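You operate a simulated robot arm through the tools that you are given. There is no shell and no other tool.

The job below is to be done with a simulated robot arm. You get a single attempt, and the scene is never put back.

TASK
Run bearing 95 on the tester at FAST: GOOD tray if it reads green, else the reject box.
Fine: one run; then the speed knob back to SLOW and the tester off. Where these are worked on the way, their far stop is far enough and under half their travel is too little: speed knob.

It is judged by the outcome, as a careful person would: the job done as asked, and still so three seconds after it is handed in. It fails if anything else is knocked over, pushed out of place, dropped, spilled or broken.

THE ROBOT
A 7-joint arm with a two-finger parallel gripper, fixed in place. Base frame: the origin is at the foot of the arm, x ahead of it, y to its left, z up. Readings come in m, rad, newtons and seconds.
With the tool pointing down near the work surface it reaches from about 0.4 to 0.9 m from the base axis. Its first joint turns from -0.297 to 2.199 rad. Payload 1.57 kg.
The tool frame sits at the grasp point between the pads (the TCP): z along the fingers, y along the line on which they close. The tips reach 0.03 m beyond it. Largest opening 0.08 m; finger width 0.017, thickness 0.012; the body of the gripper, 0.04 by 0.082 m, starts 0.08 m behind the TCP.
Orientation is that of the tool frame in the base frame, as a unit quaternion [x, y, z, w]. With the fingers straight down and closing along the base's y, the tool's x points along the base's -x, its y along +y and its z along -z.

THE INTERFACE
- The arm moves only by the tool apply_moves. Its argument "rows" is one flat list of numbers, 7 for each row, row after row: the shift along the tool's x, y, z in mm, then the turn, a rotation vector about the tool's x, y, z in rad, then the opening in per cent of the stroke, from 0 (shut) to 100 (fully open). In form: [tx, ty, tz, rx, ry, rz, grip, tx, ty, tz, rx, ry, rz, grip, ...]. A call has 1 to 20 rows; each row is the pose to reach, as a shift and turn from the pose commanded when the call began, along the tool's axes at that moment. A row lasts 0.2 s, in which the tool goes at most 0.05 m and 0.15 rad; a call with a longer step from one row to the next is refused whole, and so is a gripper value outside its range. A pose out of reach is approached as far as the arm can. The call stops where the force on the tool passes 90 N (or 10 N more than at its start, if that is more) or the arm is blocked; 0.2 s more then pass. The fingers move at their own pace (about 0.045 m/s each) and stop on an object; they squeeze with about 33 N. The grip force told is the motor's: it shows also when the fingers shut on nothing. Time passes only in rows, and 0.2 s behind the last, so rows that repeat a pose let the fingers close. It gives the time, the measured TCP pose, the force on the tool (base axes), the opening and the grip force at its end, in the units of the frame above (readings bear some noise), with the torque about the TCP (base axes, N m) and any sound that the robot's microphone picked up.
- Cameras (640 x 400 px; columns grow to the right, rows downward): "scene" is fixed at [0.3997, -0.4985, 1.6138]; the picture's right is [0.74, -0.67, 0.00], its down [-0.62, -0.69, -0.37] and it looks along [0.24, 0.27, -0.93] (base axes); focal length 214 px, centre (320, 200). "wrist" rides on the gripper at [0.072, -0.007, -0.122] in the tool frame; the picture's right is [0.09, 1.00, 0.00], its down [-0.84, 0.08, -0.54] and it looks along [-0.54, 0.05, 0.84] (tool axes); focal length 238 px, centre (320, 200). There is no depth. A picture from a camera that has moved, and an enlarged one, comes with that camera's place and axes in the base frame and with its lens.
- get_image(camera): a new picture of that camera. No time passes.
- slide_trunk(by): slides the trunk up (or, below 0, down) by that many m; the arm rides with it, the base frame stays. It gives what a move gives, with no picture.
- close_up(camera, box): a new picture of the part [left, top, right, bottom] of that camera's present view, enlarged. No time passes.
- hand_in(): hands the job in; it is judged then, once.

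Nothing tells you positions but the pictures and the camera data. Unless the task says otherwise, let go and move clear before handing in.

The tools are called after "Emit:" as a command line: name --argument value ..., lists and objects as JSON in quotes. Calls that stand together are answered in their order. apply_moves: Moves the arm, as the interface text tells. Its arguments: {"type":"object","properties":{"rows":{"type":"array","items":{"type":"number"}}},"required":["rows"]} The other tools are called the same way: slide_trunk (by) slides the trunk up or down; get_image (camera) takes a picture; close_up (camera, box) takes an enlarged picture of a part of a camera's view; hand_in () hands the job in.

At the start:

```text
time: 0.0
position: [0.7098, -0.0359, 1.1928]
tcp_rot: [0.001, 1.0, 0.0, 0.0]
force: [0.0, 0.2, -0.1]
moment: [-0.03, 0.01, -0.03]
gripper_width: 0.0799
finger_force: 0.0
trunk travel left (down, up): [-0.65, 0.14]
```

scene: 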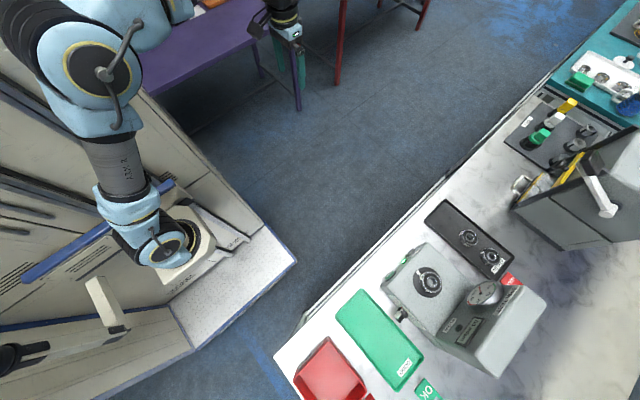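
wrist: 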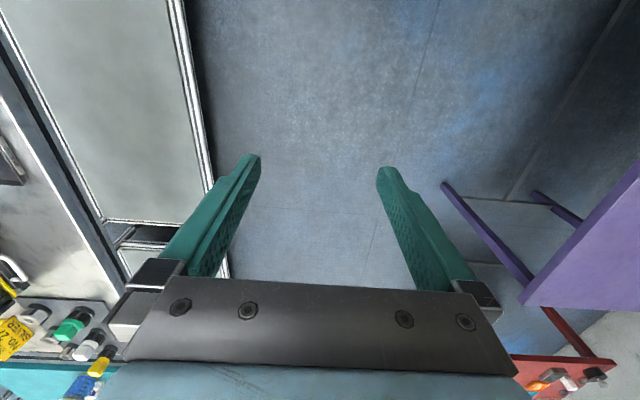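

I see a bench to the right with a tester (a box with a dial and a gauge), a black rack with bearings, a green tray and a red box. I'll look closer before I move anything.

Emit:
close_up --camera "scene" --box '[380, 190, 560, 390]'

Emit:
close_up --camera "scene" --box '[270, 280, 450, 400]'

Emit:
close_up --camera "scene" --box '[490, 60, 640, 260]'

Emit:
close_up --camera "scene" --box '[420, 190, 530, 290]'

```text
2.00 times, centred on (470, 290) of scene
camera zoom: at [0.3997, -0.4985, 1.6138], right [0.74, -0.67, 0.0], down [-0.62, -0.69, -0.37], along [0.24, 0.27, -0.93], focal length 429 px, centre (20, 20)
```

zoom: 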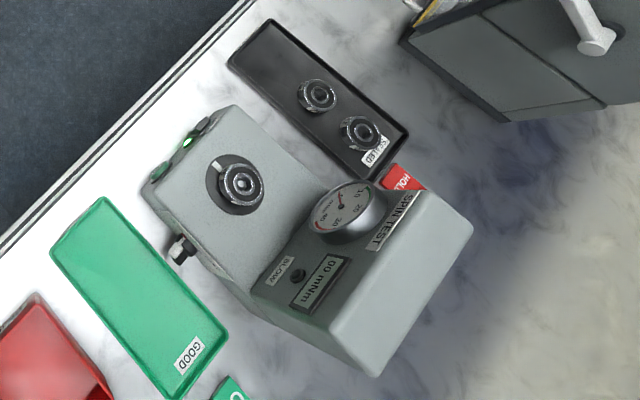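

```text
3.33 times, centred on (360, 340) of scene
camera zoom: at [0.3997, -0.4985, 1.6138], right [0.74, -0.67, 0.0], down [-0.62, -0.69, -0.37], along [0.24, 0.27, -0.93], focal length 715 px, centre (187, -267)
```

zoom: 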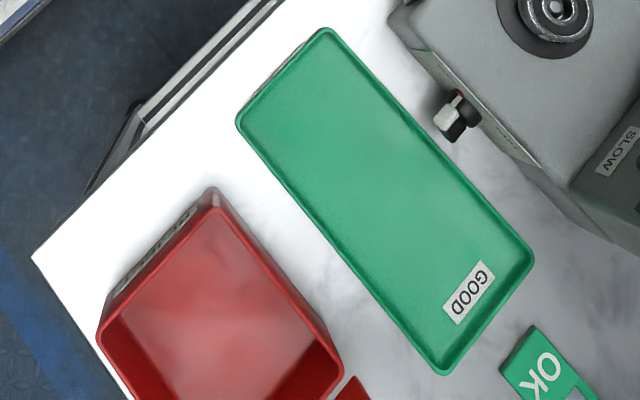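

```text
2.00 times, centred on (565, 160) of scene
camera zoom: at [0.3997, -0.4985, 1.6138], right [0.74, -0.67, 0.0], down [-0.62, -0.69, -0.37], along [0.24, 0.27, -0.93], focal length 429 px, centre (-170, 280)
```

zoom: 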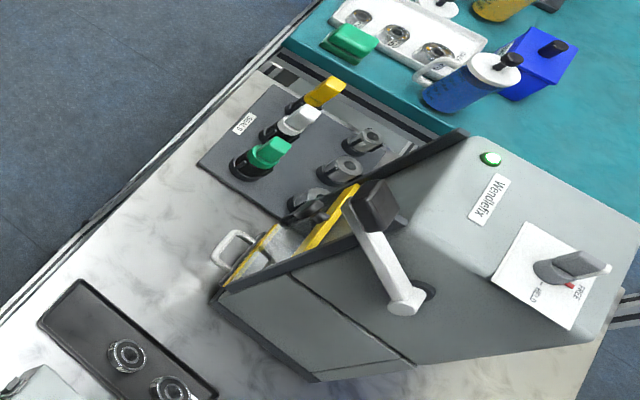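

```text
4.00 times, centred on (475, 240) of scene
camera zoom: at [0.3997, -0.4985, 1.6138], right [0.74, -0.67, 0.0], down [-0.62, -0.69, -0.37], along [0.24, 0.27, -0.93], focal length 858 px, centre (-300, 40)
```

zoom: 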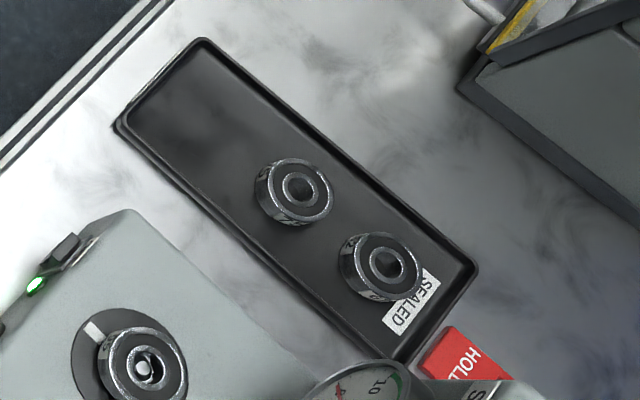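

The bench runs along the robot's right-hand side (about y = -0.55 and beyond). I'll look closer with the wrist camera to fix heights, then read the bearing labels.

Emit:
close_up --camera "wrist" --box '[0, 200, 160, 400]'

Emit:
close_up --camera "scene" --box '[395, 255, 445, 305]'

Emit:
close_up --camera "scene" --box '[440, 270, 520, 350]'

Emit:
close_up --camera "scene" --box '[450, 220, 510, 270]'

Emit:
close_up --camera "scene" --box '[380, 240, 430, 330]'

```text
2.00 times, centred on (80, 300) of wrist
camera zoom: at [0.638, -0.0433, 1.314], right [-0.09, 1.0, 0.0], down [0.84, 0.08, 0.54], along [0.54, 0.05, -0.84], focal length 477 px, centre (800, 0)
```

zoom: 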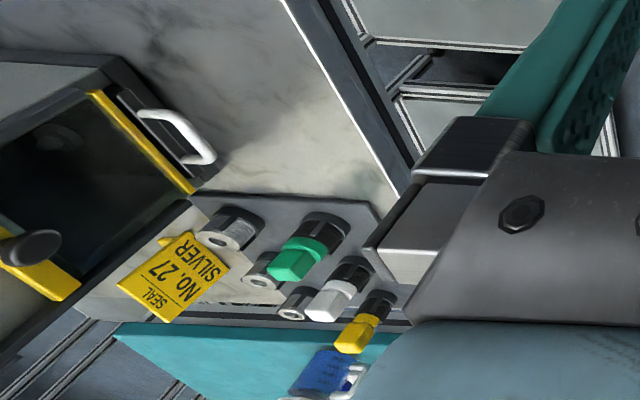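

```text
8.00 times, centred on (420, 280) of scene
camera zoom: at [0.3997, -0.4985, 1.6138], right [0.74, -0.67, 0.0], down [-0.62, -0.69, -0.37], along [0.24, 0.27, -0.93], focal length 1716 px, centre (-480, -440)
```

zoom: 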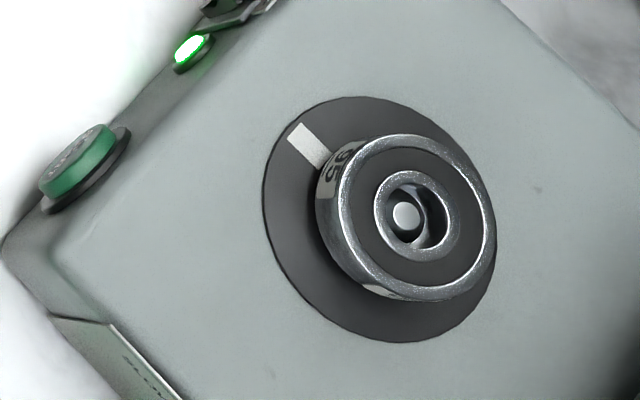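

```text
5.00 times, centred on (480, 310) of scene
camera zoom: at [0.3997, -0.4985, 1.6138], right [0.74, -0.67, 0.0], down [-0.62, -0.69, -0.37], along [0.24, 0.27, -0.93], focal length 1072 px, centre (-480, -350)
```

zoom: 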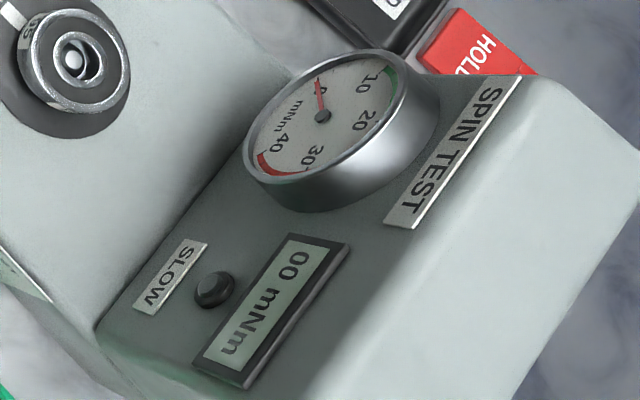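

```text
8.00 times, centred on (480, 245) of scene
camera zoom: at [0.3997, -0.4985, 1.6138], right [0.74, -0.67, 0.0], down [-0.62, -0.69, -0.37], along [0.24, 0.27, -0.93], focal length 1716 px, centre (-960, -160)
```

zoom: 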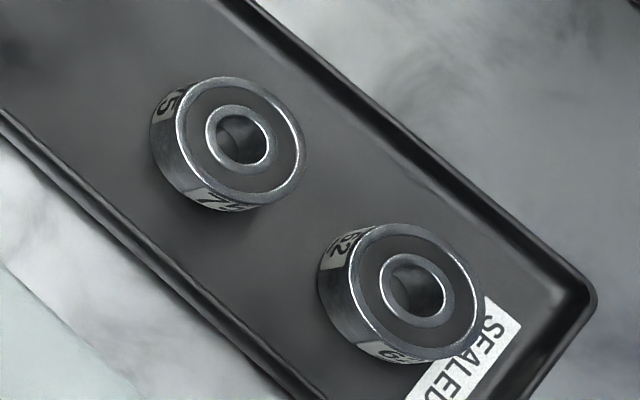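

```text
4.44 times, centred on (405, 285) of scene
camera zoom: at [0.3997, -0.4985, 1.6138], right [0.74, -0.67, 0.0], down [-0.62, -0.69, -0.37], along [0.24, 0.27, -0.93], focal length 953 px, centre (-58, -178)
```

zoom: 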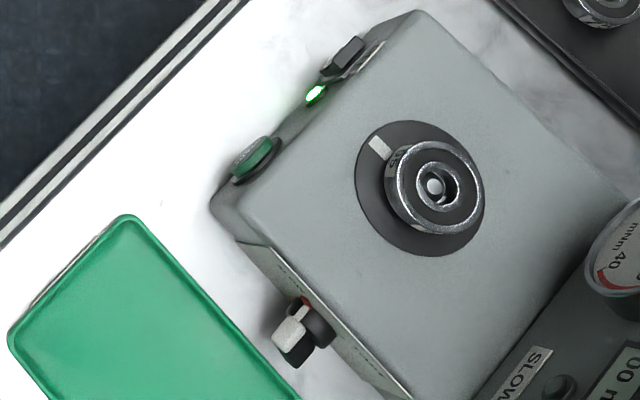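

Bearing 95 is already on the spindle. The tester's lamp is lit, with a rocker switch and green button on its front face and the pointer knob on its side. I'll swing the arm towards the bench, staying high, for a better view.

Emit:
apply_moves --rows '[16, -38, -6, 0, 0, 0.09, 100, 32, -76, -12, 0, 0, 0.18, 100, 48, -114, -18, 0, 0, 0.27, 100, 64, -152, -24, 0, 0, 0.36, 100, 80, -190, -30, 0, 0, 0.45, 100, 96, -228, -36, 0, 0, 0.54, 100, 112, -266, -42, 0, 0, 0.63, 100, 128, -304, -48, 0, 0, 0.72, 100, 144, -342, -54, 0, 0, 0.81, 100, 160, -380, -60, 0, 0, 0.9, 100]'

Emit:
get_image --camera "scene"

Emit:
get_image --camera "wrist"

```text
time: 2.2
position: [0.5482, -0.4159, 1.2526]
tcp_rot: [0.436, 0.9, -0.001, 0.0]
force: [0.3, 0.1, 0.7]
moment: [-0.07, 0.01, 0.0]
gripper_width: 0.0799
finger_force: 0.1
trunk travel left (down, up): [-0.65, 0.14]
```

```text
taken
```

scene: 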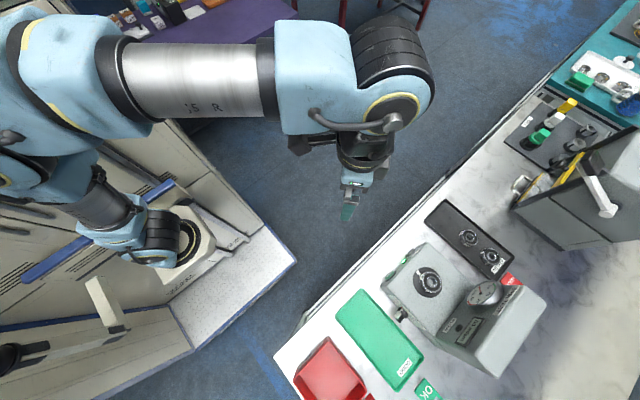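

```text
taken
camera wrist: at [0.4997, -0.364, 1.3741], right [0.72, 0.69, 0.0], down [0.58, -0.61, 0.54], along [0.37, -0.39, -0.84], focal length 238 px, centre (320, 200)
```

wrist: 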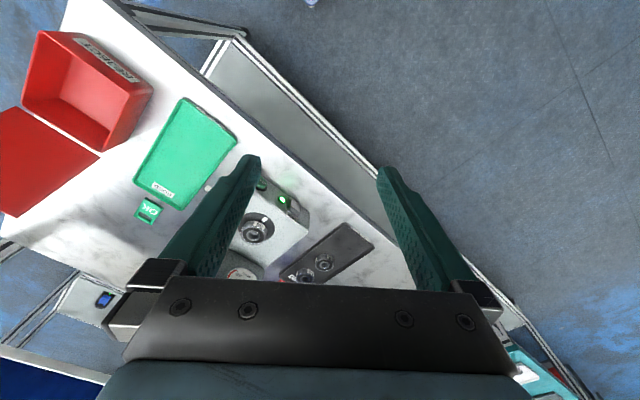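

Triangulating puts the bearing top near (0.63, -0.705, 0.965). I'll yaw the tool so the wrist camera faces the tester square-on and take a closer look.

Emit:
apply_moves --rows '[-12, 4, 6, 0, 0, 0.14, 100, -24, 8, 12, 0, 0, 0.28, 100, -36, 12, 18, 0, 0, 0.42, 100, -48, 16, 24, 0, 0, 0.56, 100, -58, 18, 30, 0, 0, 0.67, 100]'

Emit:
get_image --camera "wrist"

Emit:
close_up --camera "wrist" --box '[200, 80, 440, 280]'

```text
time: 3.4
position: [0.5979, -0.45, 1.2225]
tcp_rot: [0.708, 0.707, 0.0, 0.0]
force: [0.0, -0.6, 0.6]
moment: [-0.02, -0.02, 0.03]
gripper_width: 0.08
finger_force: 0.0
trunk travel left (down, up): [-0.65, 0.14]
```

```text
taken
camera wrist: at [0.5933, -0.3791, 1.3441], right [1.0, 0.09, 0.0], down [0.08, -0.84, 0.54], along [0.05, -0.54, -0.84], focal length 238 px, centre (320, 200)
```

wrist: 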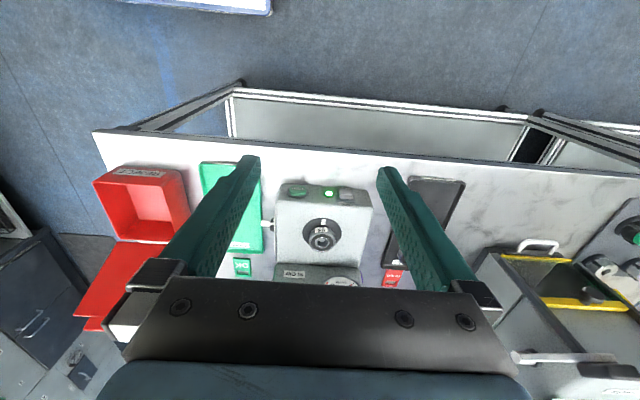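

```text
2.00 times, centred on (320, 180) of wrist
camera zoom: at [0.5933, -0.3791, 1.3441], right [1.0, 0.09, 0.0], down [0.08, -0.84, 0.54], along [0.05, -0.54, -0.84], focal length 477 px, centre (320, 240)
```

zoom: 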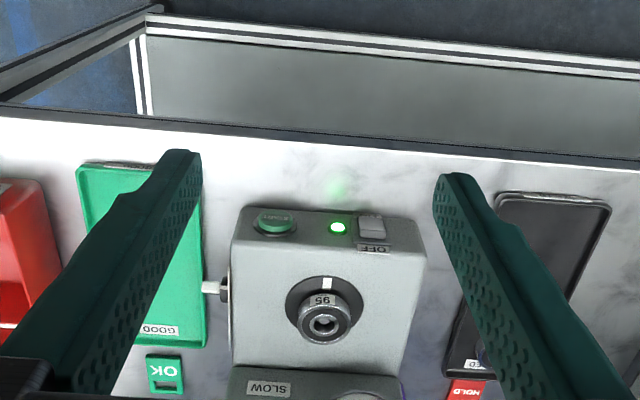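

The tester front faces the robot, with START on the left, the lamp in the middle and the OFF rocker on the right. I'll go closer so I can measure and see the knob and panel.

Emit:
apply_moves --rows '[-33, 8, 33, 0, 0, 0, 100, -66, 16, 66, 0, 0, 0, 100, -100, 22, 100, 0, 0, 0, 100]'

Emit:
get_image --camera "wrist"

Emit:
close_up --camera "wrist" --box '[200, 80, 440, 280]'

Emit:
get_image --camera "scene"

```text
time: 4.2
position: [0.6199, -0.551, 1.1219]
tcp_rot: [0.706, 0.708, 0.0, 0.001]
force: [0.0, 0.2, 0.5]
moment: [-0.05, 0.0, -0.02]
gripper_width: 0.0803
finger_force: 0.1
trunk travel left (down, up): [-0.65, 0.14]
```

```text
taken
camera wrist: at [0.6152, -0.4791, 1.2445], right [1.0, 0.09, 0.0], down [0.08, -0.84, 0.54], along [0.05, -0.54, -0.84], focal length 238 px, centre (320, 200)
```

wrist: 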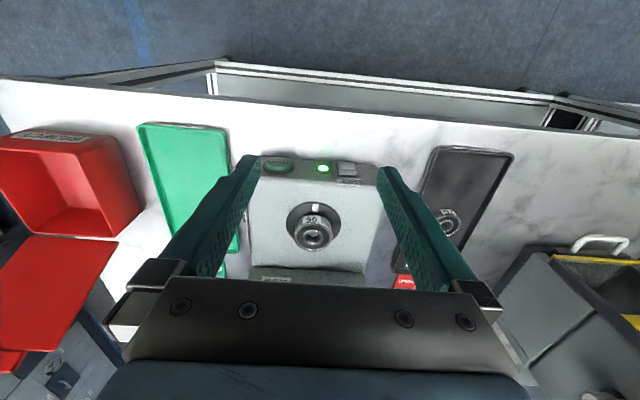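

```text
2.00 times, centred on (320, 180) of wrist
camera zoom: at [0.6152, -0.4791, 1.2445], right [1.0, 0.09, 0.0], down [0.08, -0.84, 0.54], along [0.05, -0.54, -0.84], focal length 477 px, centre (320, 240)
```

zoom: 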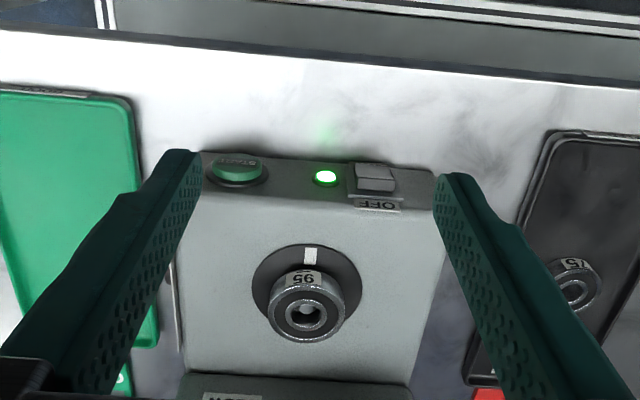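

```text
taken
```

scene: 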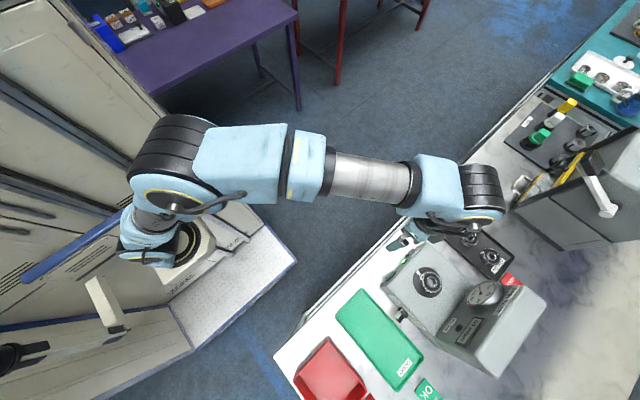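

Estimates so far: START about (0.569, -0.623, 0.929), rocker about (0.668, -0.620, 0.933), knob about (0.508, -0.714, 0.934), bearing top about (0.627, -0.699, 0.988). Next I'll look at the knob up close.

Emit:
apply_moves --rows '[-17, -40, 7, 0, 0, 0, 100, -34, -80, 14, 0, 0, 0, 100, -50, -120, 20, 0, 0, 0, 100]'

Emit:
get_image --camera "wrist"

Emit:
close_up --camera "wrist" --box '[280, 170, 400, 270]'

```text
time: 5.0
position: [0.501, -0.6005, 1.102]
tcp_rot: [0.707, 0.707, -0.001, 0.0]
force: [0.1, 0.0, 0.0]
moment: [-0.01, 0.05, 0.0]
gripper_width: 0.0801
finger_force: 0.1
trunk travel left (down, up): [-0.65, 0.14]
```

```text
taken
camera wrist: at [0.4957, -0.5286, 1.2241], right [1.0, 0.09, 0.0], down [0.08, -0.84, 0.54], along [0.05, -0.54, -0.84], focal length 238 px, centre (320, 200)
```

wrist: 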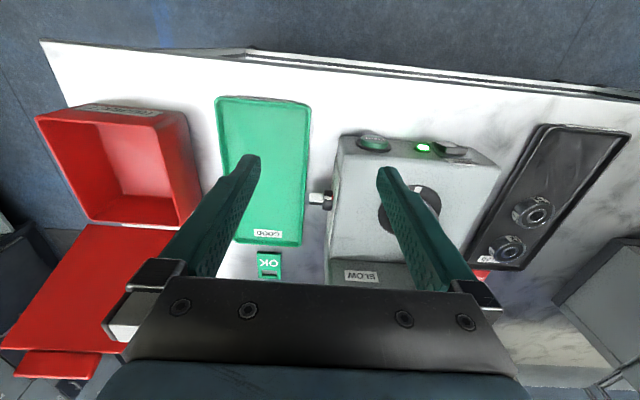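

```text
4.00 times, centred on (340, 220) of wrist
camera zoom: at [0.4957, -0.5286, 1.2241], right [1.0, 0.09, 0.0], down [0.08, -0.84, 0.54], along [0.05, -0.54, -0.84], focal length 953 px, centre (240, 120)
```

zoom: 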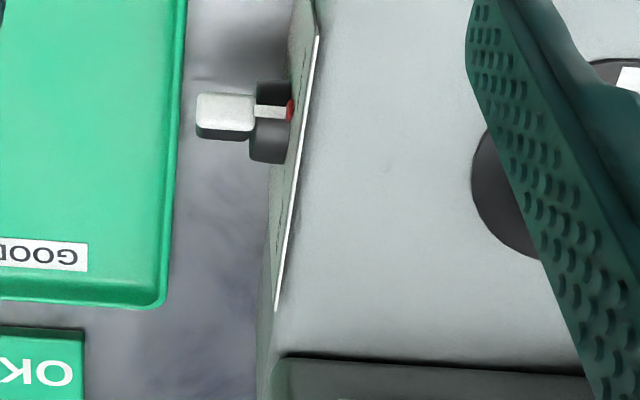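

The knob sits on the tester's left side and faces the GOOD tray. I'll yaw the tool to look along +x and tilt it to see the knob's face and scale.

Emit:
apply_moves --rows '[-9, -15, 0, 0, 0, -0.143, 100, -18, -30, 0, 0, 0, -0.286, 100, -27, -45, 0, 0, 0, -0.429, 100, -36, -60, 0, 0, 0, -0.571, 100, -45, -75, 0, 0, 0, -0.714, 100, -55, -90, 0, 0, 0, -0.857, 100, -64, -105, 0, 0, 0, -1.0, 100, -73, -120, 0, 0, 0, -1.143, 100, -82, -135, 0, 0, 0, -1.286, 100, -91, -150, 0, 0, 0, -1.428, 100, -100, -161, 0, 0, 0, -1.571, 100]'

Emit:
get_image --camera "wrist"

Emit:
get_image --camera "scene"

```text
time: 7.4
position: [0.3392, -0.7005, 1.102]
tcp_rot: [-0.001, 1.0, 0.001, 0.0]
force: [-0.1, 0.2, -1.3]
moment: [0.0, 0.05, 0.0]
gripper_width: 0.08
finger_force: 0.1
trunk travel left (down, up): [-0.65, 0.14]
```

```text
taken
camera wrist: at [0.2682, -0.7077, 1.2241], right [-0.09, 1.0, 0.0], down [0.84, 0.08, 0.54], along [0.54, 0.05, -0.84], focal length 238 px, centre (320, 200)
```

wrist: 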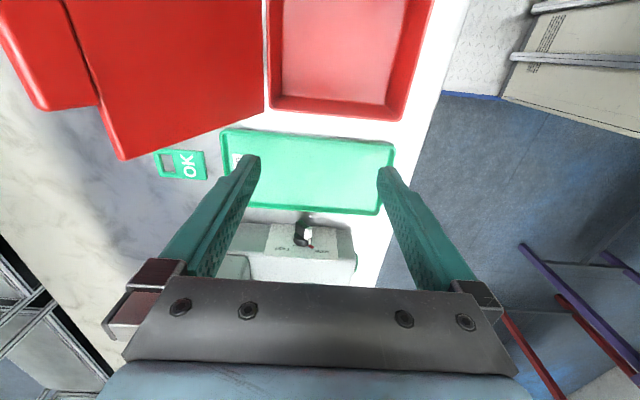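

```text
taken
```

scene: 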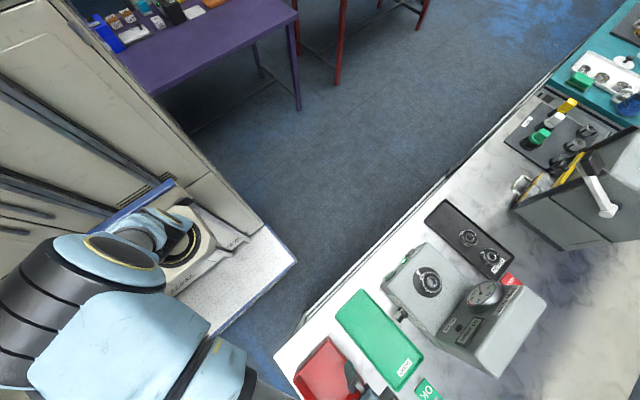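

I can see the knob between the fingers now. I'll enlarge it.

Emit:
close_up --camera "wrist" --box '[250, 200, 370, 280]'

Emit:
close_up --camera "wrist" --box '[100, 0, 460, 230]'

```text
5.00 times, centred on (310, 240) of wrist
camera zoom: at [0.2682, -0.7077, 1.2241], right [-0.09, 1.0, 0.0], down [0.84, 0.08, 0.54], along [0.54, 0.05, -0.84], focal length 1192 px, centre (370, 0)
```

zoom: 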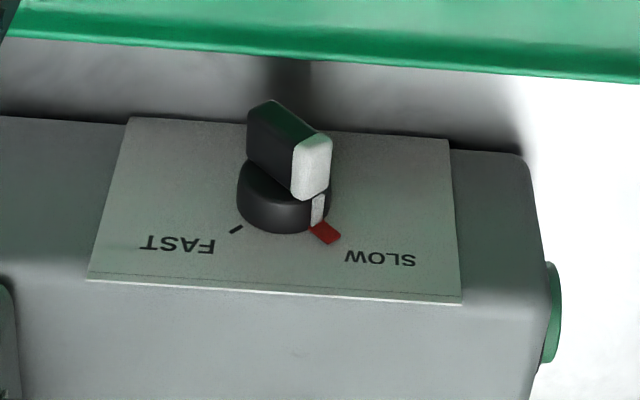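

```text
1.74 times, centred on (280, 115) of wrist
camera zoom: at [0.2682, -0.7077, 1.2241], right [-0.09, 1.0, 0.0], down [0.84, 0.08, 0.54], along [0.54, 0.05, -0.84], focal length 414 px, centre (390, 348)
```

zoom: 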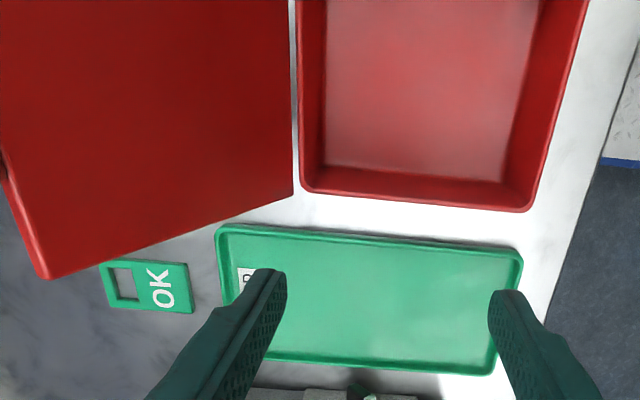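

The knob's white pointer is at SLOW (up and toward the front). FAST is up and toward the rear, roughly an 80–90° turn about the x axis. I'll tilt and come closer to measure the knob.

Emit:
apply_moves --rows '[-16, -1, 27, 0, -0.12, 0, 100, -32, -3, 54, 0, -0.24, 0, 100, -48, -4, 81, 0, -0.36, 0, 100, -64, -6, 108, 0, -0.48, 0, 100, -80, -7, 137, 0, -0.6, 0, 100]'

Emit:
get_image --camera "wrist"

Emit:
close_up --camera "wrist" --box '[240, 130, 400, 250]'

```text
time: 8.6
position: [0.4207, -0.7081, 0.9654]
tcp_rot: [0.0, 0.955, 0.0, 0.296]
force: [0.1, 0.7, 0.8]
moment: [0.0, 0.02, -0.01]
gripper_width: 0.0799
finger_force: 0.0
trunk travel left (down, up): [-0.65, 0.14]
```

```text
taken
camera wrist: at [0.2929, -0.7143, 1.0248], right [-0.08, 1.0, -0.05], down [0.38, 0.08, 0.92], along [0.92, 0.05, -0.39], focal length 238 px, centre (320, 200)
```

wrist: 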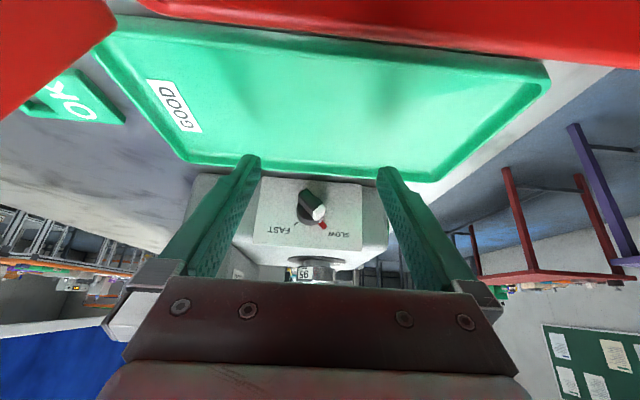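

```text
3.33 times, centred on (320, 190) of wrist
camera zoom: at [0.2929, -0.7143, 1.0248], right [-0.08, 1.0, -0.05], down [0.38, 0.08, 0.92], along [0.92, 0.05, -0.39], focal length 794 px, centre (320, 233)
```

zoom: 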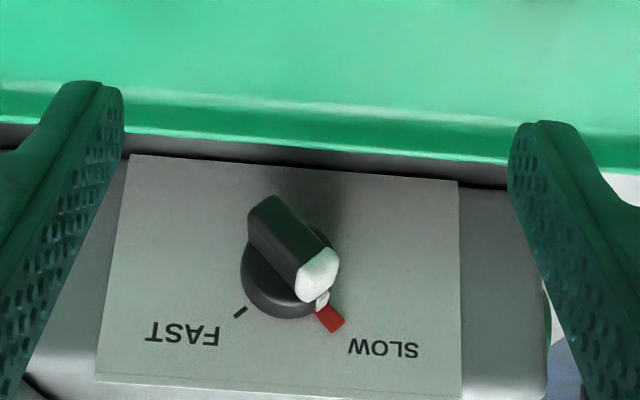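

Measured knob: axis at about y = -0.7105, z = 0.940, with a wing bar about 28 mm long at x = 0.497–0.518. I'll straddle it from above with half-open fingers, keeping only the upper half of the bar engaged, and push it to the rear. First I'll get upright above it.

Emit:
apply_moves --rows '[-21, 0, -1, 0, 0.12, 0, 50, -42, -1, -2, 0, 0.24, 0, 50, -63, -1, -3, 0, 0.36, 0, 50, -84, -2, -5, 0, 0.48, 0, 50, -106, -2.5, -6, 0, 0.6, 0, 50, -106, -2.5, -6, 0, 0.6, 0, 50]'

Emit:
get_image --camera "wrist"

Emit:
close_up --camera "wrist" --box '[250, 130, 390, 250]'

Emit:
close_up --camera "scene" --box '[360, 250, 480, 350]'

```text
time: 10.0
position: [0.5036, -0.71, 1.03]
tcp_rot: [0.0, 1.0, 0.0, -0.001]
force: [0.4, 0.1, 0.5]
moment: [0.04, -0.02, 0.0]
gripper_width: 0.04
finger_force: 0.1
trunk travel left (down, up): [-0.65, 0.14]
```

```text
taken
camera wrist: at [0.4331, -0.7169, 1.1524], right [-0.09, 1.0, 0.0], down [0.84, 0.08, 0.54], along [0.54, 0.05, -0.84], focal length 238 px, centre (320, 200)
```

wrist: 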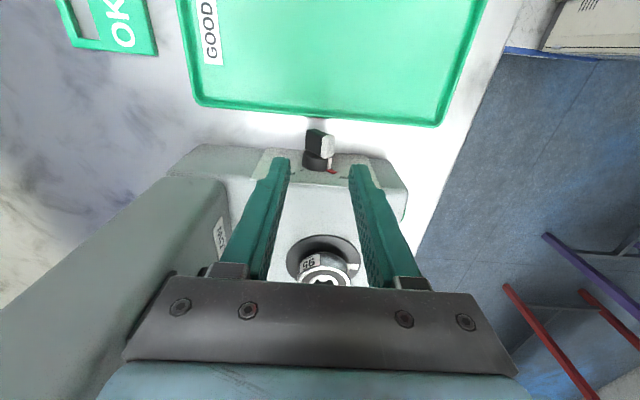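

```text
3.33 times, centred on (320, 190) of wrist
camera zoom: at [0.4331, -0.7169, 1.1524], right [-0.09, 1.0, 0.0], down [0.84, 0.08, 0.54], along [0.54, 0.05, -0.84], focal length 794 px, centre (320, 233)
```

zoom: 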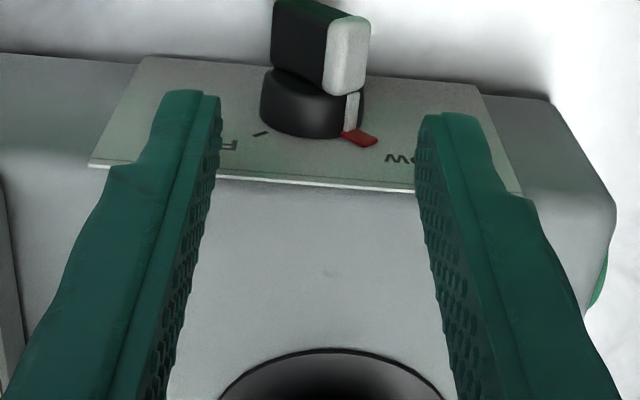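

```text
4.00 times, centred on (420, 300) of scene
camera zoom: at [0.3997, -0.4985, 1.6138], right [0.74, -0.67, 0.0], down [-0.62, -0.69, -0.37], along [0.24, 0.27, -0.93], focal length 858 px, centre (-80, -200)
```

zoom: 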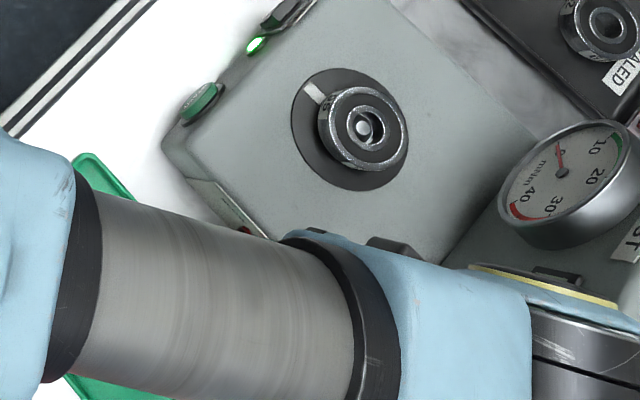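

The fingers straddle the knob as planned. I'll lower the tips to just above the knob axis.

Emit:
apply_moves --rows '[-2, 0, 20, 0, 0, 0, 50, -2, 0, 40, 0, 0, 0, 50, -2, 0, 53, 0, 0, 0, 50]'

Emit:
close_up --camera "wrist" --box '[250, 130, 390, 250]'

```text
time: 10.8
position: [0.5059, -0.7091, 0.9766]
tcp_rot: [0.0, 1.0, 0.0, 0.0]
force: [0.2, 0.1, -0.2]
moment: [0.01, -0.01, -0.04]
gripper_width: 0.0401
finger_force: 0.1
trunk travel left (down, up): [-0.65, 0.14]
```

```text
3.33 times, centred on (320, 190) of wrist
camera zoom: at [0.435, -0.7169, 1.0989], right [-0.09, 1.0, 0.0], down [0.84, 0.08, 0.54], along [0.54, 0.05, -0.84], focal length 794 px, centre (320, 233)
```

zoom: 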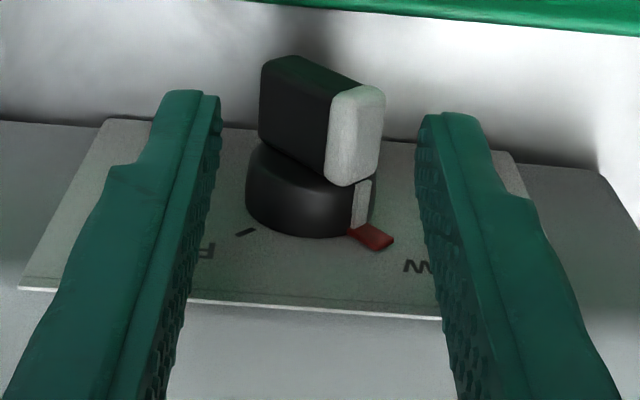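

The alignment is good. I'll push the bar rearward in small steps and watch the force.

Emit:
apply_moves --rows '[0, -4, 0, 0, 0, 0, 50, 0, -8, 0, 0, 0, 0, 50, 0, -11, 0, 0, 0, 0, 50, 0, -14, 0, 0, 0, 0, 50]'

Emit:
close_up --camera "wrist" --box '[250, 130, 390, 250]'

```text
time: 11.8
position: [0.5064, -0.7222, 0.9766]
tcp_rot: [-0.001, 1.0, 0.0, 0.001]
force: [-0.9, 10.4, 5.0]
moment: [0.46, 0.1, 0.08]
gripper_width: 0.05
finger_force: 5.8
trunk travel left (down, up): [-0.65, 0.14]
```

```text
3.33 times, centred on (320, 190) of wrist
camera zoom: at [0.4353, -0.7298, 1.0995], right [-0.09, 1.0, 0.0], down [0.84, 0.08, 0.54], along [0.54, 0.05, -0.84], focal length 794 px, centre (320, 233)
```

zoom: 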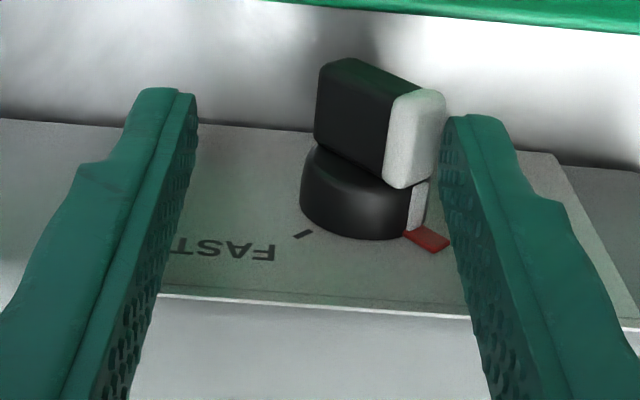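

The half-open fingers spread under load and the knob didn't turn. I'll back off and check that the tester hasn't moved. Then I'll pinch the wing bar from a pitched pose and rotate about the knob axis, so the tester sees a pure twist.

Emit:
apply_moves --rows '[0, 7, 0, 0, 0, 0, 50, 0, 14, 0, 0, 0, 0, 50, 0, 14, -30, 0, 0, 0, 50, 10, 14, -60, 0, 0, 0, 50, 40, 14, -80, 0, 0, 0, 50]'

Emit:
close_up --camera "wrist" --box '[250, 130, 390, 250]'

Emit:
close_up --camera "scene" --box '[380, 190, 560, 390]'

```text
time: 13.0
position: [0.4664, -0.7097, 1.0566]
tcp_rot: [0.0, 1.0, 0.0, 0.0]
force: [0.7, -0.2, -0.7]
moment: [0.0, 0.05, 0.0]
gripper_width: 0.0401
finger_force: 0.0
trunk travel left (down, up): [-0.65, 0.14]
```

```text
3.33 times, centred on (320, 190) of wrist
camera zoom: at [0.3948, -0.7164, 1.1794], right [-0.09, 1.0, 0.0], down [0.84, 0.08, 0.54], along [0.54, 0.05, -0.84], focal length 794 px, centre (320, 233)
```

zoom: 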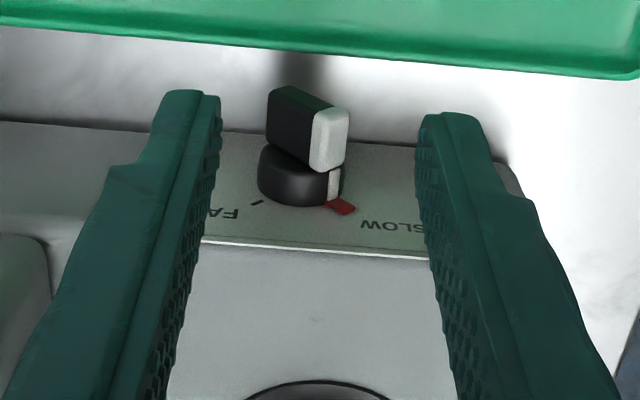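

```text
2.00 times, centred on (470, 290) of scene
camera zoom: at [0.3997, -0.4985, 1.6138], right [0.74, -0.67, 0.0], down [-0.62, -0.69, -0.37], along [0.24, 0.27, -0.93], focal length 429 px, centre (20, 20)
```

zoom: 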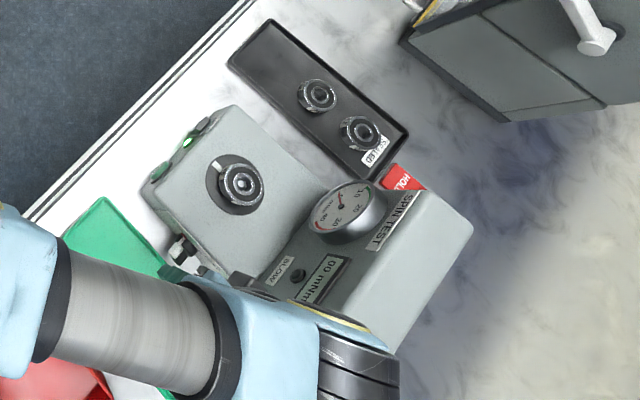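

The tester hasn't moved. Now I'll pitch the tool to 40° below horizontal, standing off from the knob.

Emit:
apply_moves --rows '[4, 0, 10, 0, -0.1455, 0, 50, 8, 0, 20, 0, -0.291, 0, 50, 12, 0, 31, 0, -0.4365, 0, 50, 16, -1, 41, 0, -0.582, 0, 50, 21, -1, 51, 0, -0.7275, 0, 50, 25, -1, 62, 0, -0.873, 0, 50]'

Emit:
get_image --camera "wrist"

Emit:
close_up --camera "wrist" --box '[250, 130, 390, 250]'

Emit:
get_image --camera "scene"

```text
time: 14.4
position: [0.4411, -0.7087, 0.9959]
tcp_rot: [-0.001, 0.905, 0.0, 0.424]
force: [0.8, 0.9, 0.0]
moment: [-0.02, 0.03, -0.01]
gripper_width: 0.04
finger_force: 0.0
trunk travel left (down, up): [-0.65, 0.14]
```

```text
taken
camera wrist: at [0.3037, -0.717, 1.0188], right [-0.06, 1.0, -0.07], down [0.12, 0.08, 0.99], along [0.99, 0.05, -0.12], focal length 238 px, centre (320, 200)
```

wrist: 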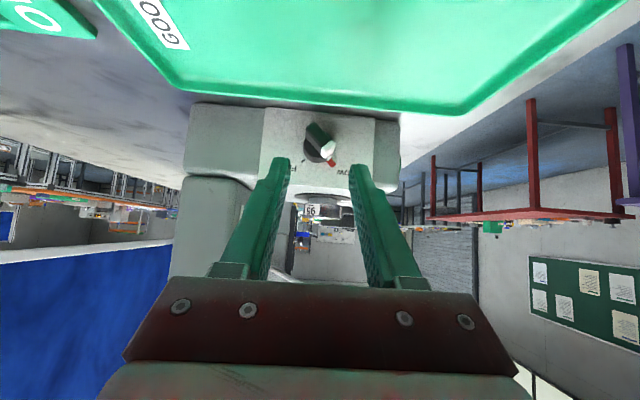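

```text
3.33 times, centred on (320, 190) of wrist
camera zoom: at [0.3037, -0.717, 1.0188], right [-0.06, 1.0, -0.07], down [0.12, 0.08, 0.99], along [0.99, 0.05, -0.12], focal length 794 px, centre (320, 233)
```

zoom: 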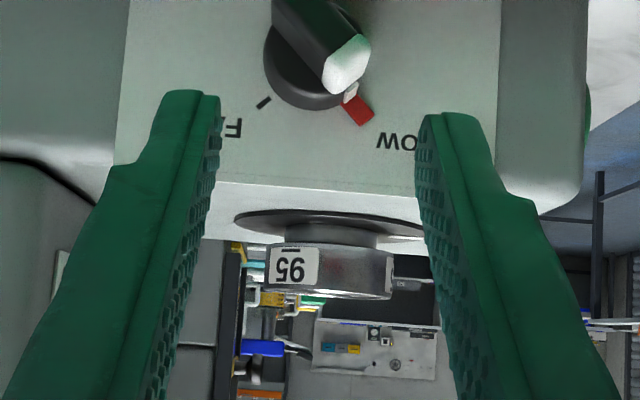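

```text
taken
```

scene: 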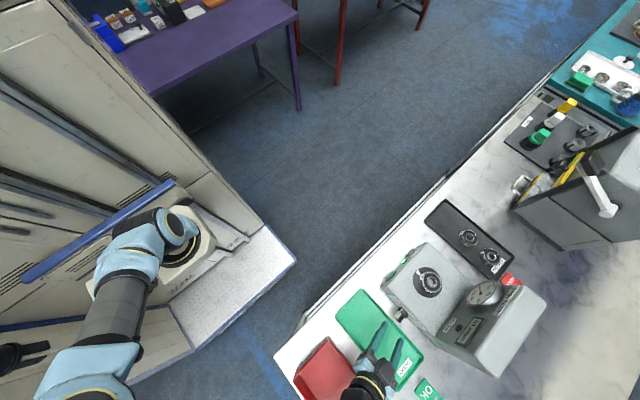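

Excellent view of the knob. I'll zoom on it for an accurate axis and bar angle.

Emit:
close_up --camera "wrist" --box '[280, 100, 370, 180]'

```text
5.00 times, centred on (325, 140) of wrist
camera zoom: at [0.3037, -0.717, 1.0188], right [-0.06, 1.0, -0.07], down [0.12, 0.08, 0.99], along [0.99, 0.05, -0.12], focal length 1192 px, centre (295, 500)
```

zoom: 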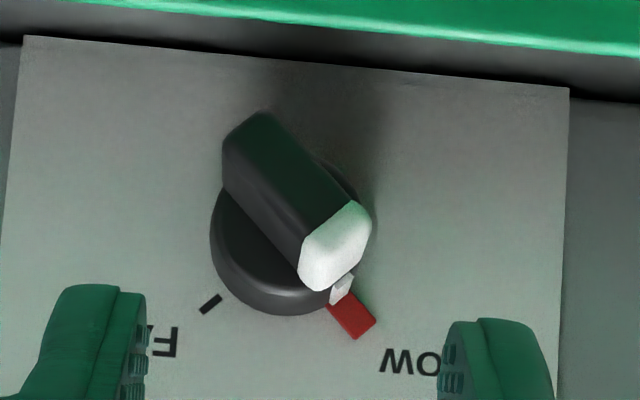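

Bar angle is about +45° from vertical and the axis is at (y -0.7105, z 0.938), with FAST at about -45°. I'll lean the tool 15° toward the bar's side and advance the open fingers around it.

Emit:
apply_moves --rows '[2.5, 7, 1, 0.084, 0, -0.1, 50, 5, 13.7, 2, 0.168, 0, -0.2007, 50, 4.6, 10, 22, 0.168, 0, -0.2007, 50, 4.2, 7, 42, 0.168, 0, -0.2007, 50, 3.9, 3.7, 60.7, 0.168, 0, -0.2007, 50]'

Emit:
get_image --camera "wrist"

Emit:
close_up --camera "wrist" --box '[250, 130, 390, 250]'

```text
time: 15.6
position: [0.4852, -0.7068, 0.9603]
tcp_rot: [-0.057, 0.897, -0.123, 0.42]
force: [-5.2, 8.4, 47.5]
moment: [0.19, 7.4, -1.18]
gripper_width: 0.04
finger_force: 0.1
trunk travel left (down, up): [-0.65, 0.14]
```

```text
taken
camera wrist: at [0.3469, -0.7076, 0.9838], right [-0.06, 0.94, -0.34], down [0.12, 0.34, 0.93], along [0.99, 0.01, -0.13], focal length 238 px, centre (320, 200)
```

wrist: 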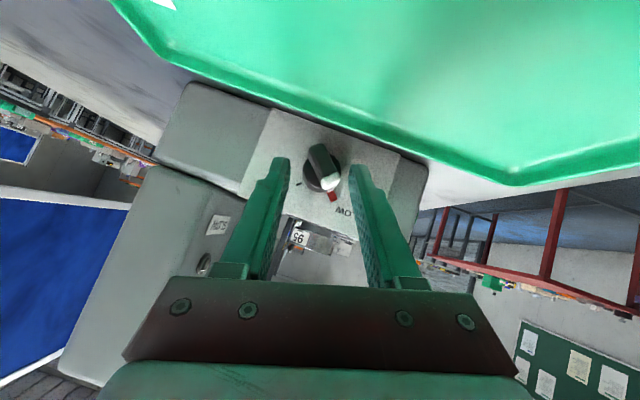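

```text
3.33 times, centred on (320, 190) of wrist
camera zoom: at [0.3469, -0.7076, 0.9838], right [-0.06, 0.94, -0.34], down [0.12, 0.34, 0.93], along [0.99, 0.01, -0.13], focal length 794 px, centre (320, 233)
```

zoom: 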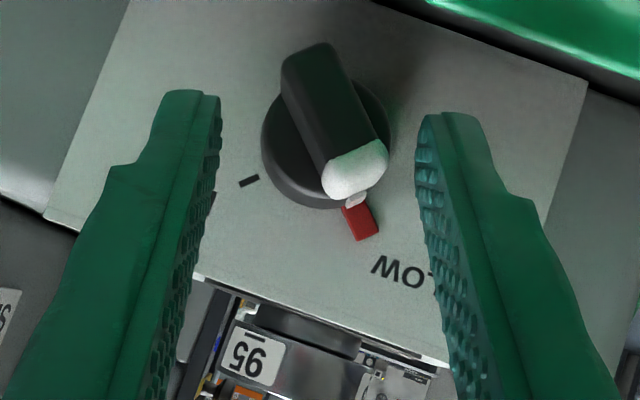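

The force jumped: 47 N upward, with the contact about 0.156 m behind the TCP, so the hand's underside is resting on the reject box rim. I'll lift straight up at once and then back away.

Emit:
apply_moves --rows '[-15, -5, -12.5, 0, 0, 0, 50, -20, -5, -30, 0, 0, 0, 50, -25, -5, -60, 0, 0, 0, 50, -50, -10, -80, 0, 0, 0, 50]'

Emit:
get_image --camera "wrist"

Emit:
get_image --camera "scene"

Emit:
close_up --camera "scene" --box '[270, 280, 450, 400]'

```text
time: 16.6
position: [0.4546, -0.6924, 1.0417]
tcp_rot: [-0.055, 0.899, -0.118, 0.419]
force: [0.1, -0.7, -0.6]
moment: [0.03, 0.0, 0.04]
gripper_width: 0.0399
finger_force: 0.0
trunk travel left (down, up): [-0.65, 0.14]
```

```text
taken
camera wrist: at [0.3161, -0.6947, 1.0659], right [-0.06, 0.94, -0.33], down [0.12, 0.33, 0.94], along [0.99, 0.02, -0.14], focal length 238 px, centre (320, 200)
```

wrist: 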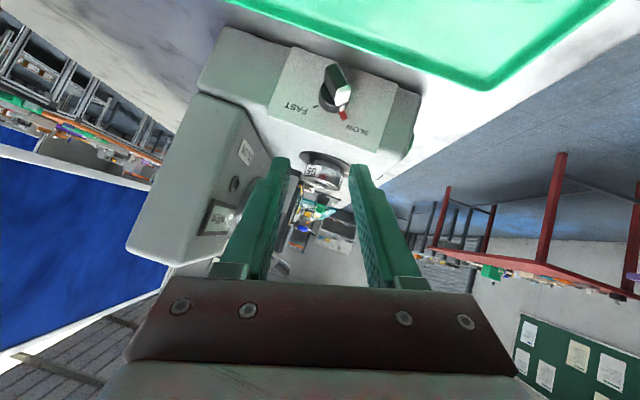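

```text
taken
```

scene: 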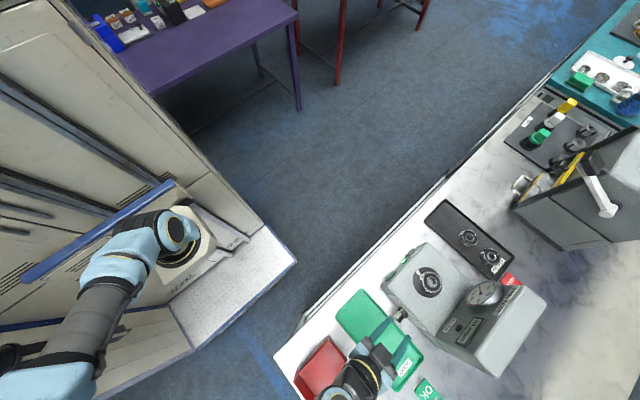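

```text
3.33 times, centred on (360, 340) of scene
camera zoom: at [0.3997, -0.4985, 1.6138], right [0.74, -0.67, 0.0], down [-0.62, -0.69, -0.37], along [0.24, 0.27, -0.93], focal length 715 px, centre (187, -267)
```

zoom: 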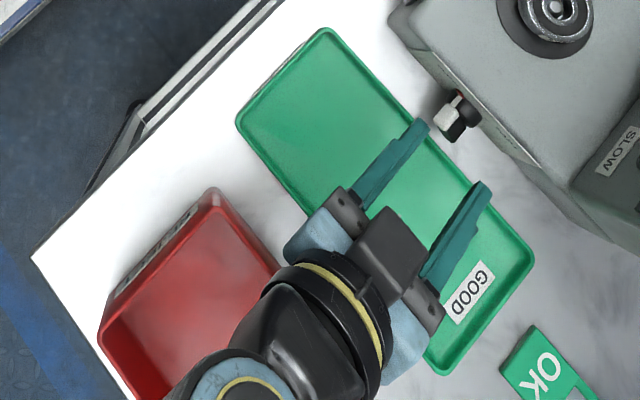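

The box is still where it was. I'll use a steeper approach (65° below horizontal) so the hand stays clear of it, keeping the same 15° lean, and stand off above the knob.

Emit:
apply_moves --rows '[5, 3, 4, 0, 0.145, 0, 50, 10, 6, 15, 0, 0.29, 0, 50, 15.3, 9.4, 30.3, 0, 0.436, 0, 50, 15.3, 9.4, 30.3, 0, 0.436, 0, 50]'

Emit:
get_image --camera "wrist"

Emit:
close_up --camera "wrist" --box '[250, 110, 390, 230]'

Emit:
get_image --camera "scene"

```text
time: 17.6
position: [0.4674, -0.6924, 1.0091]
tcp_rot: [-0.029, 0.968, -0.128, 0.215]
force: [-1.0, 0.0, 0.6]
moment: [0.02, -0.04, 0.03]
gripper_width: 0.0401
finger_force: 0.1
trunk travel left (down, up): [-0.65, 0.14]
```

```text
taken
camera wrist: at [0.3526, -0.6787, 1.0889], right [-0.08, 0.95, -0.3], down [0.53, 0.29, 0.8], along [0.84, -0.09, -0.53], focal length 238 px, centre (320, 200)
```

wrist: 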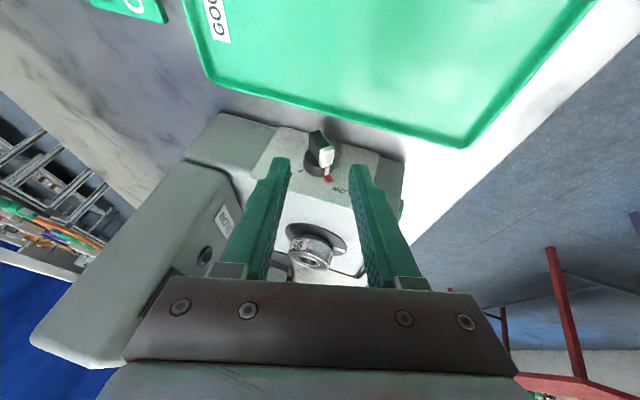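

```text
3.33 times, centred on (320, 170) of wrist
camera zoom: at [0.3526, -0.6787, 1.0889], right [-0.08, 0.95, -0.3], down [0.53, 0.29, 0.8], along [0.84, -0.09, -0.53], focal length 794 px, centre (320, 300)
```

zoom: 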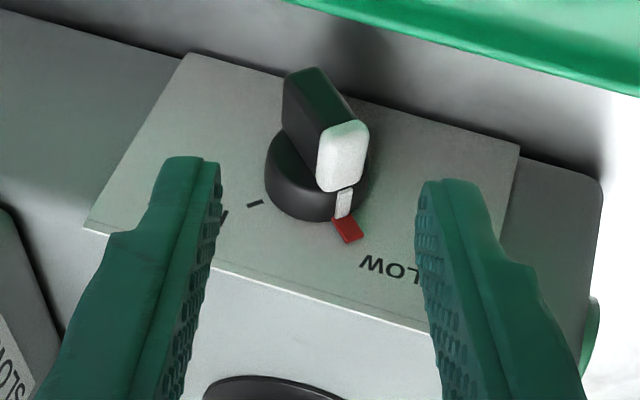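

```text
taken
```

scene: 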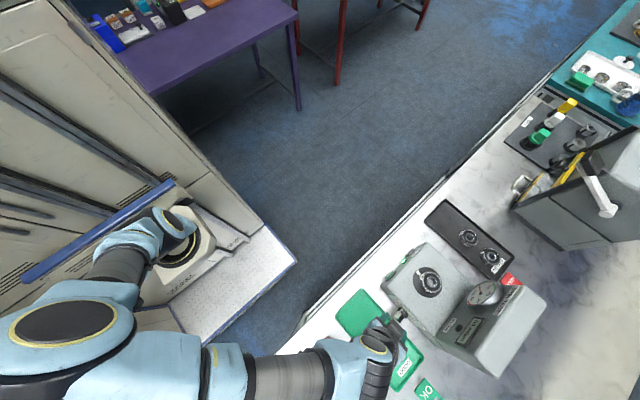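

The geometry agrees. I'll advance along the tool axis in two stages.

Emit:
apply_moves --rows '[0, 0, 15, 0, 0, 0, 50, 0, 0, 30, 0, 0, 0, 50, 0, 0, 42, 0, 0, 0, 50]'

Emit:
close_up --camera "wrist" --box '[250, 110, 390, 230]'

```text
time: 18.4
position: [0.4864, -0.7016, 0.9735]
tcp_rot: [-0.028, 0.968, -0.127, 0.214]
force: [0.0, 0.4, -0.4]
moment: [-0.01, 0.0, 0.02]
gripper_width: 0.0401
finger_force: 0.0
trunk travel left (down, up): [-0.65, 0.14]
```

```text
3.33 times, centred on (320, 170) of wrist
camera zoom: at [0.371, -0.6884, 1.0519], right [-0.08, 0.95, -0.3], down [0.53, 0.29, 0.8], along [0.84, -0.09, -0.53], focal length 794 px, centre (320, 300)
```

zoom: 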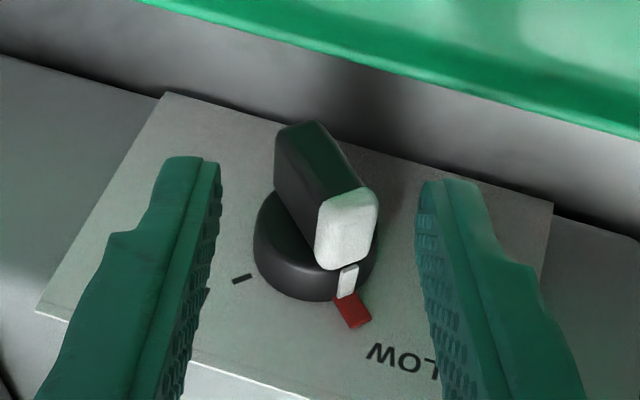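

Emit:
apply_moves --rows '[0, 0, 9, 0, 0, 0, 50, 0, 0, 17, 0, 0, 0, 50]'

Emit:
close_up --camera "wrist" --box '[250, 110, 390, 230]'

```text
time: 19.0
position: [0.4936, -0.7069, 0.9581]
tcp_rot: [-0.028, 0.968, -0.128, 0.214]
force: [0.0, -0.4, 0.1]
moment: [0.01, 0.0, 0.0]
gripper_width: 0.0397
finger_force: 0.1
trunk travel left (down, up): [-0.65, 0.14]
```

```text
3.33 times, centred on (320, 170) of wrist
camera zoom: at [0.3775, -0.6926, 1.0372], right [-0.08, 0.95, -0.3], down [0.53, 0.29, 0.8], along [0.84, -0.09, -0.53], focal length 794 px, centre (320, 300)
```

zoom: 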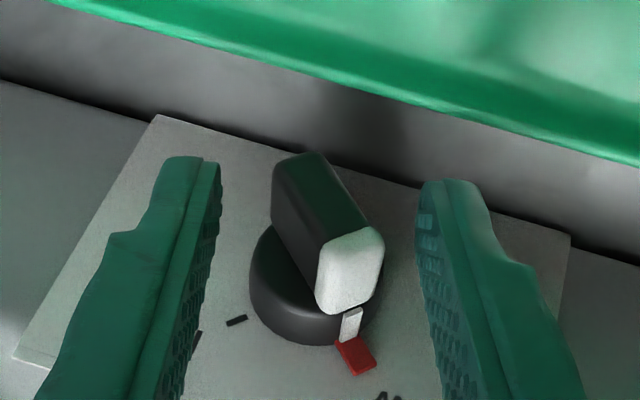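

The bar is centred between the pads. I'll close on it; squeezing should swing the bar parallel to the pads.

Emit:
apply_moves --rows '[0, 0, 0, 0, 0, 0, 30, 0, 0, 0, 0, 0, 0, 10, 0, 0, 0, 0, 0, 0, 0, 0, 0, 0, 0, 0, 0, 0, 0, 0, 0, 0, 0, 0, 0]'

Emit:
close_up --camera "wrist" --box '[250, 110, 390, 230]'

```text
time: 20.2
position: [0.4946, -0.7057, 0.9596]
tcp_rot: [-0.028, 0.968, -0.128, 0.214]
force: [0.6, 9.4, 3.4]
moment: [0.21, 0.03, -0.03]
gripper_width: 0.0118
finger_force: 29.4
trunk travel left (down, up): [-0.65, 0.14]
```

```text
3.33 times, centred on (320, 170) of wrist
camera zoom: at [0.3781, -0.6917, 1.0377], right [-0.08, 0.95, -0.3], down [0.53, 0.29, 0.8], along [0.84, -0.09, -0.53], focal length 794 px, centre (320, 300)
```

zoom: 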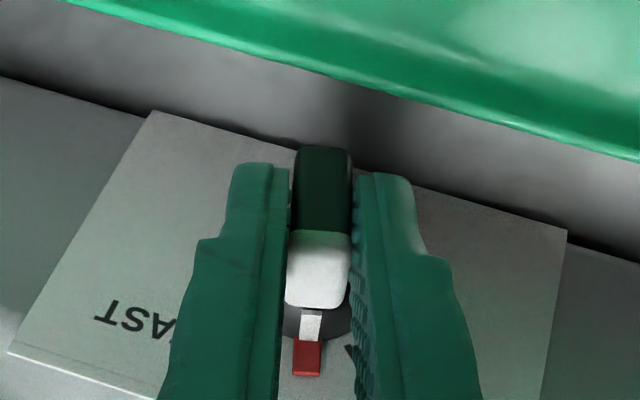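

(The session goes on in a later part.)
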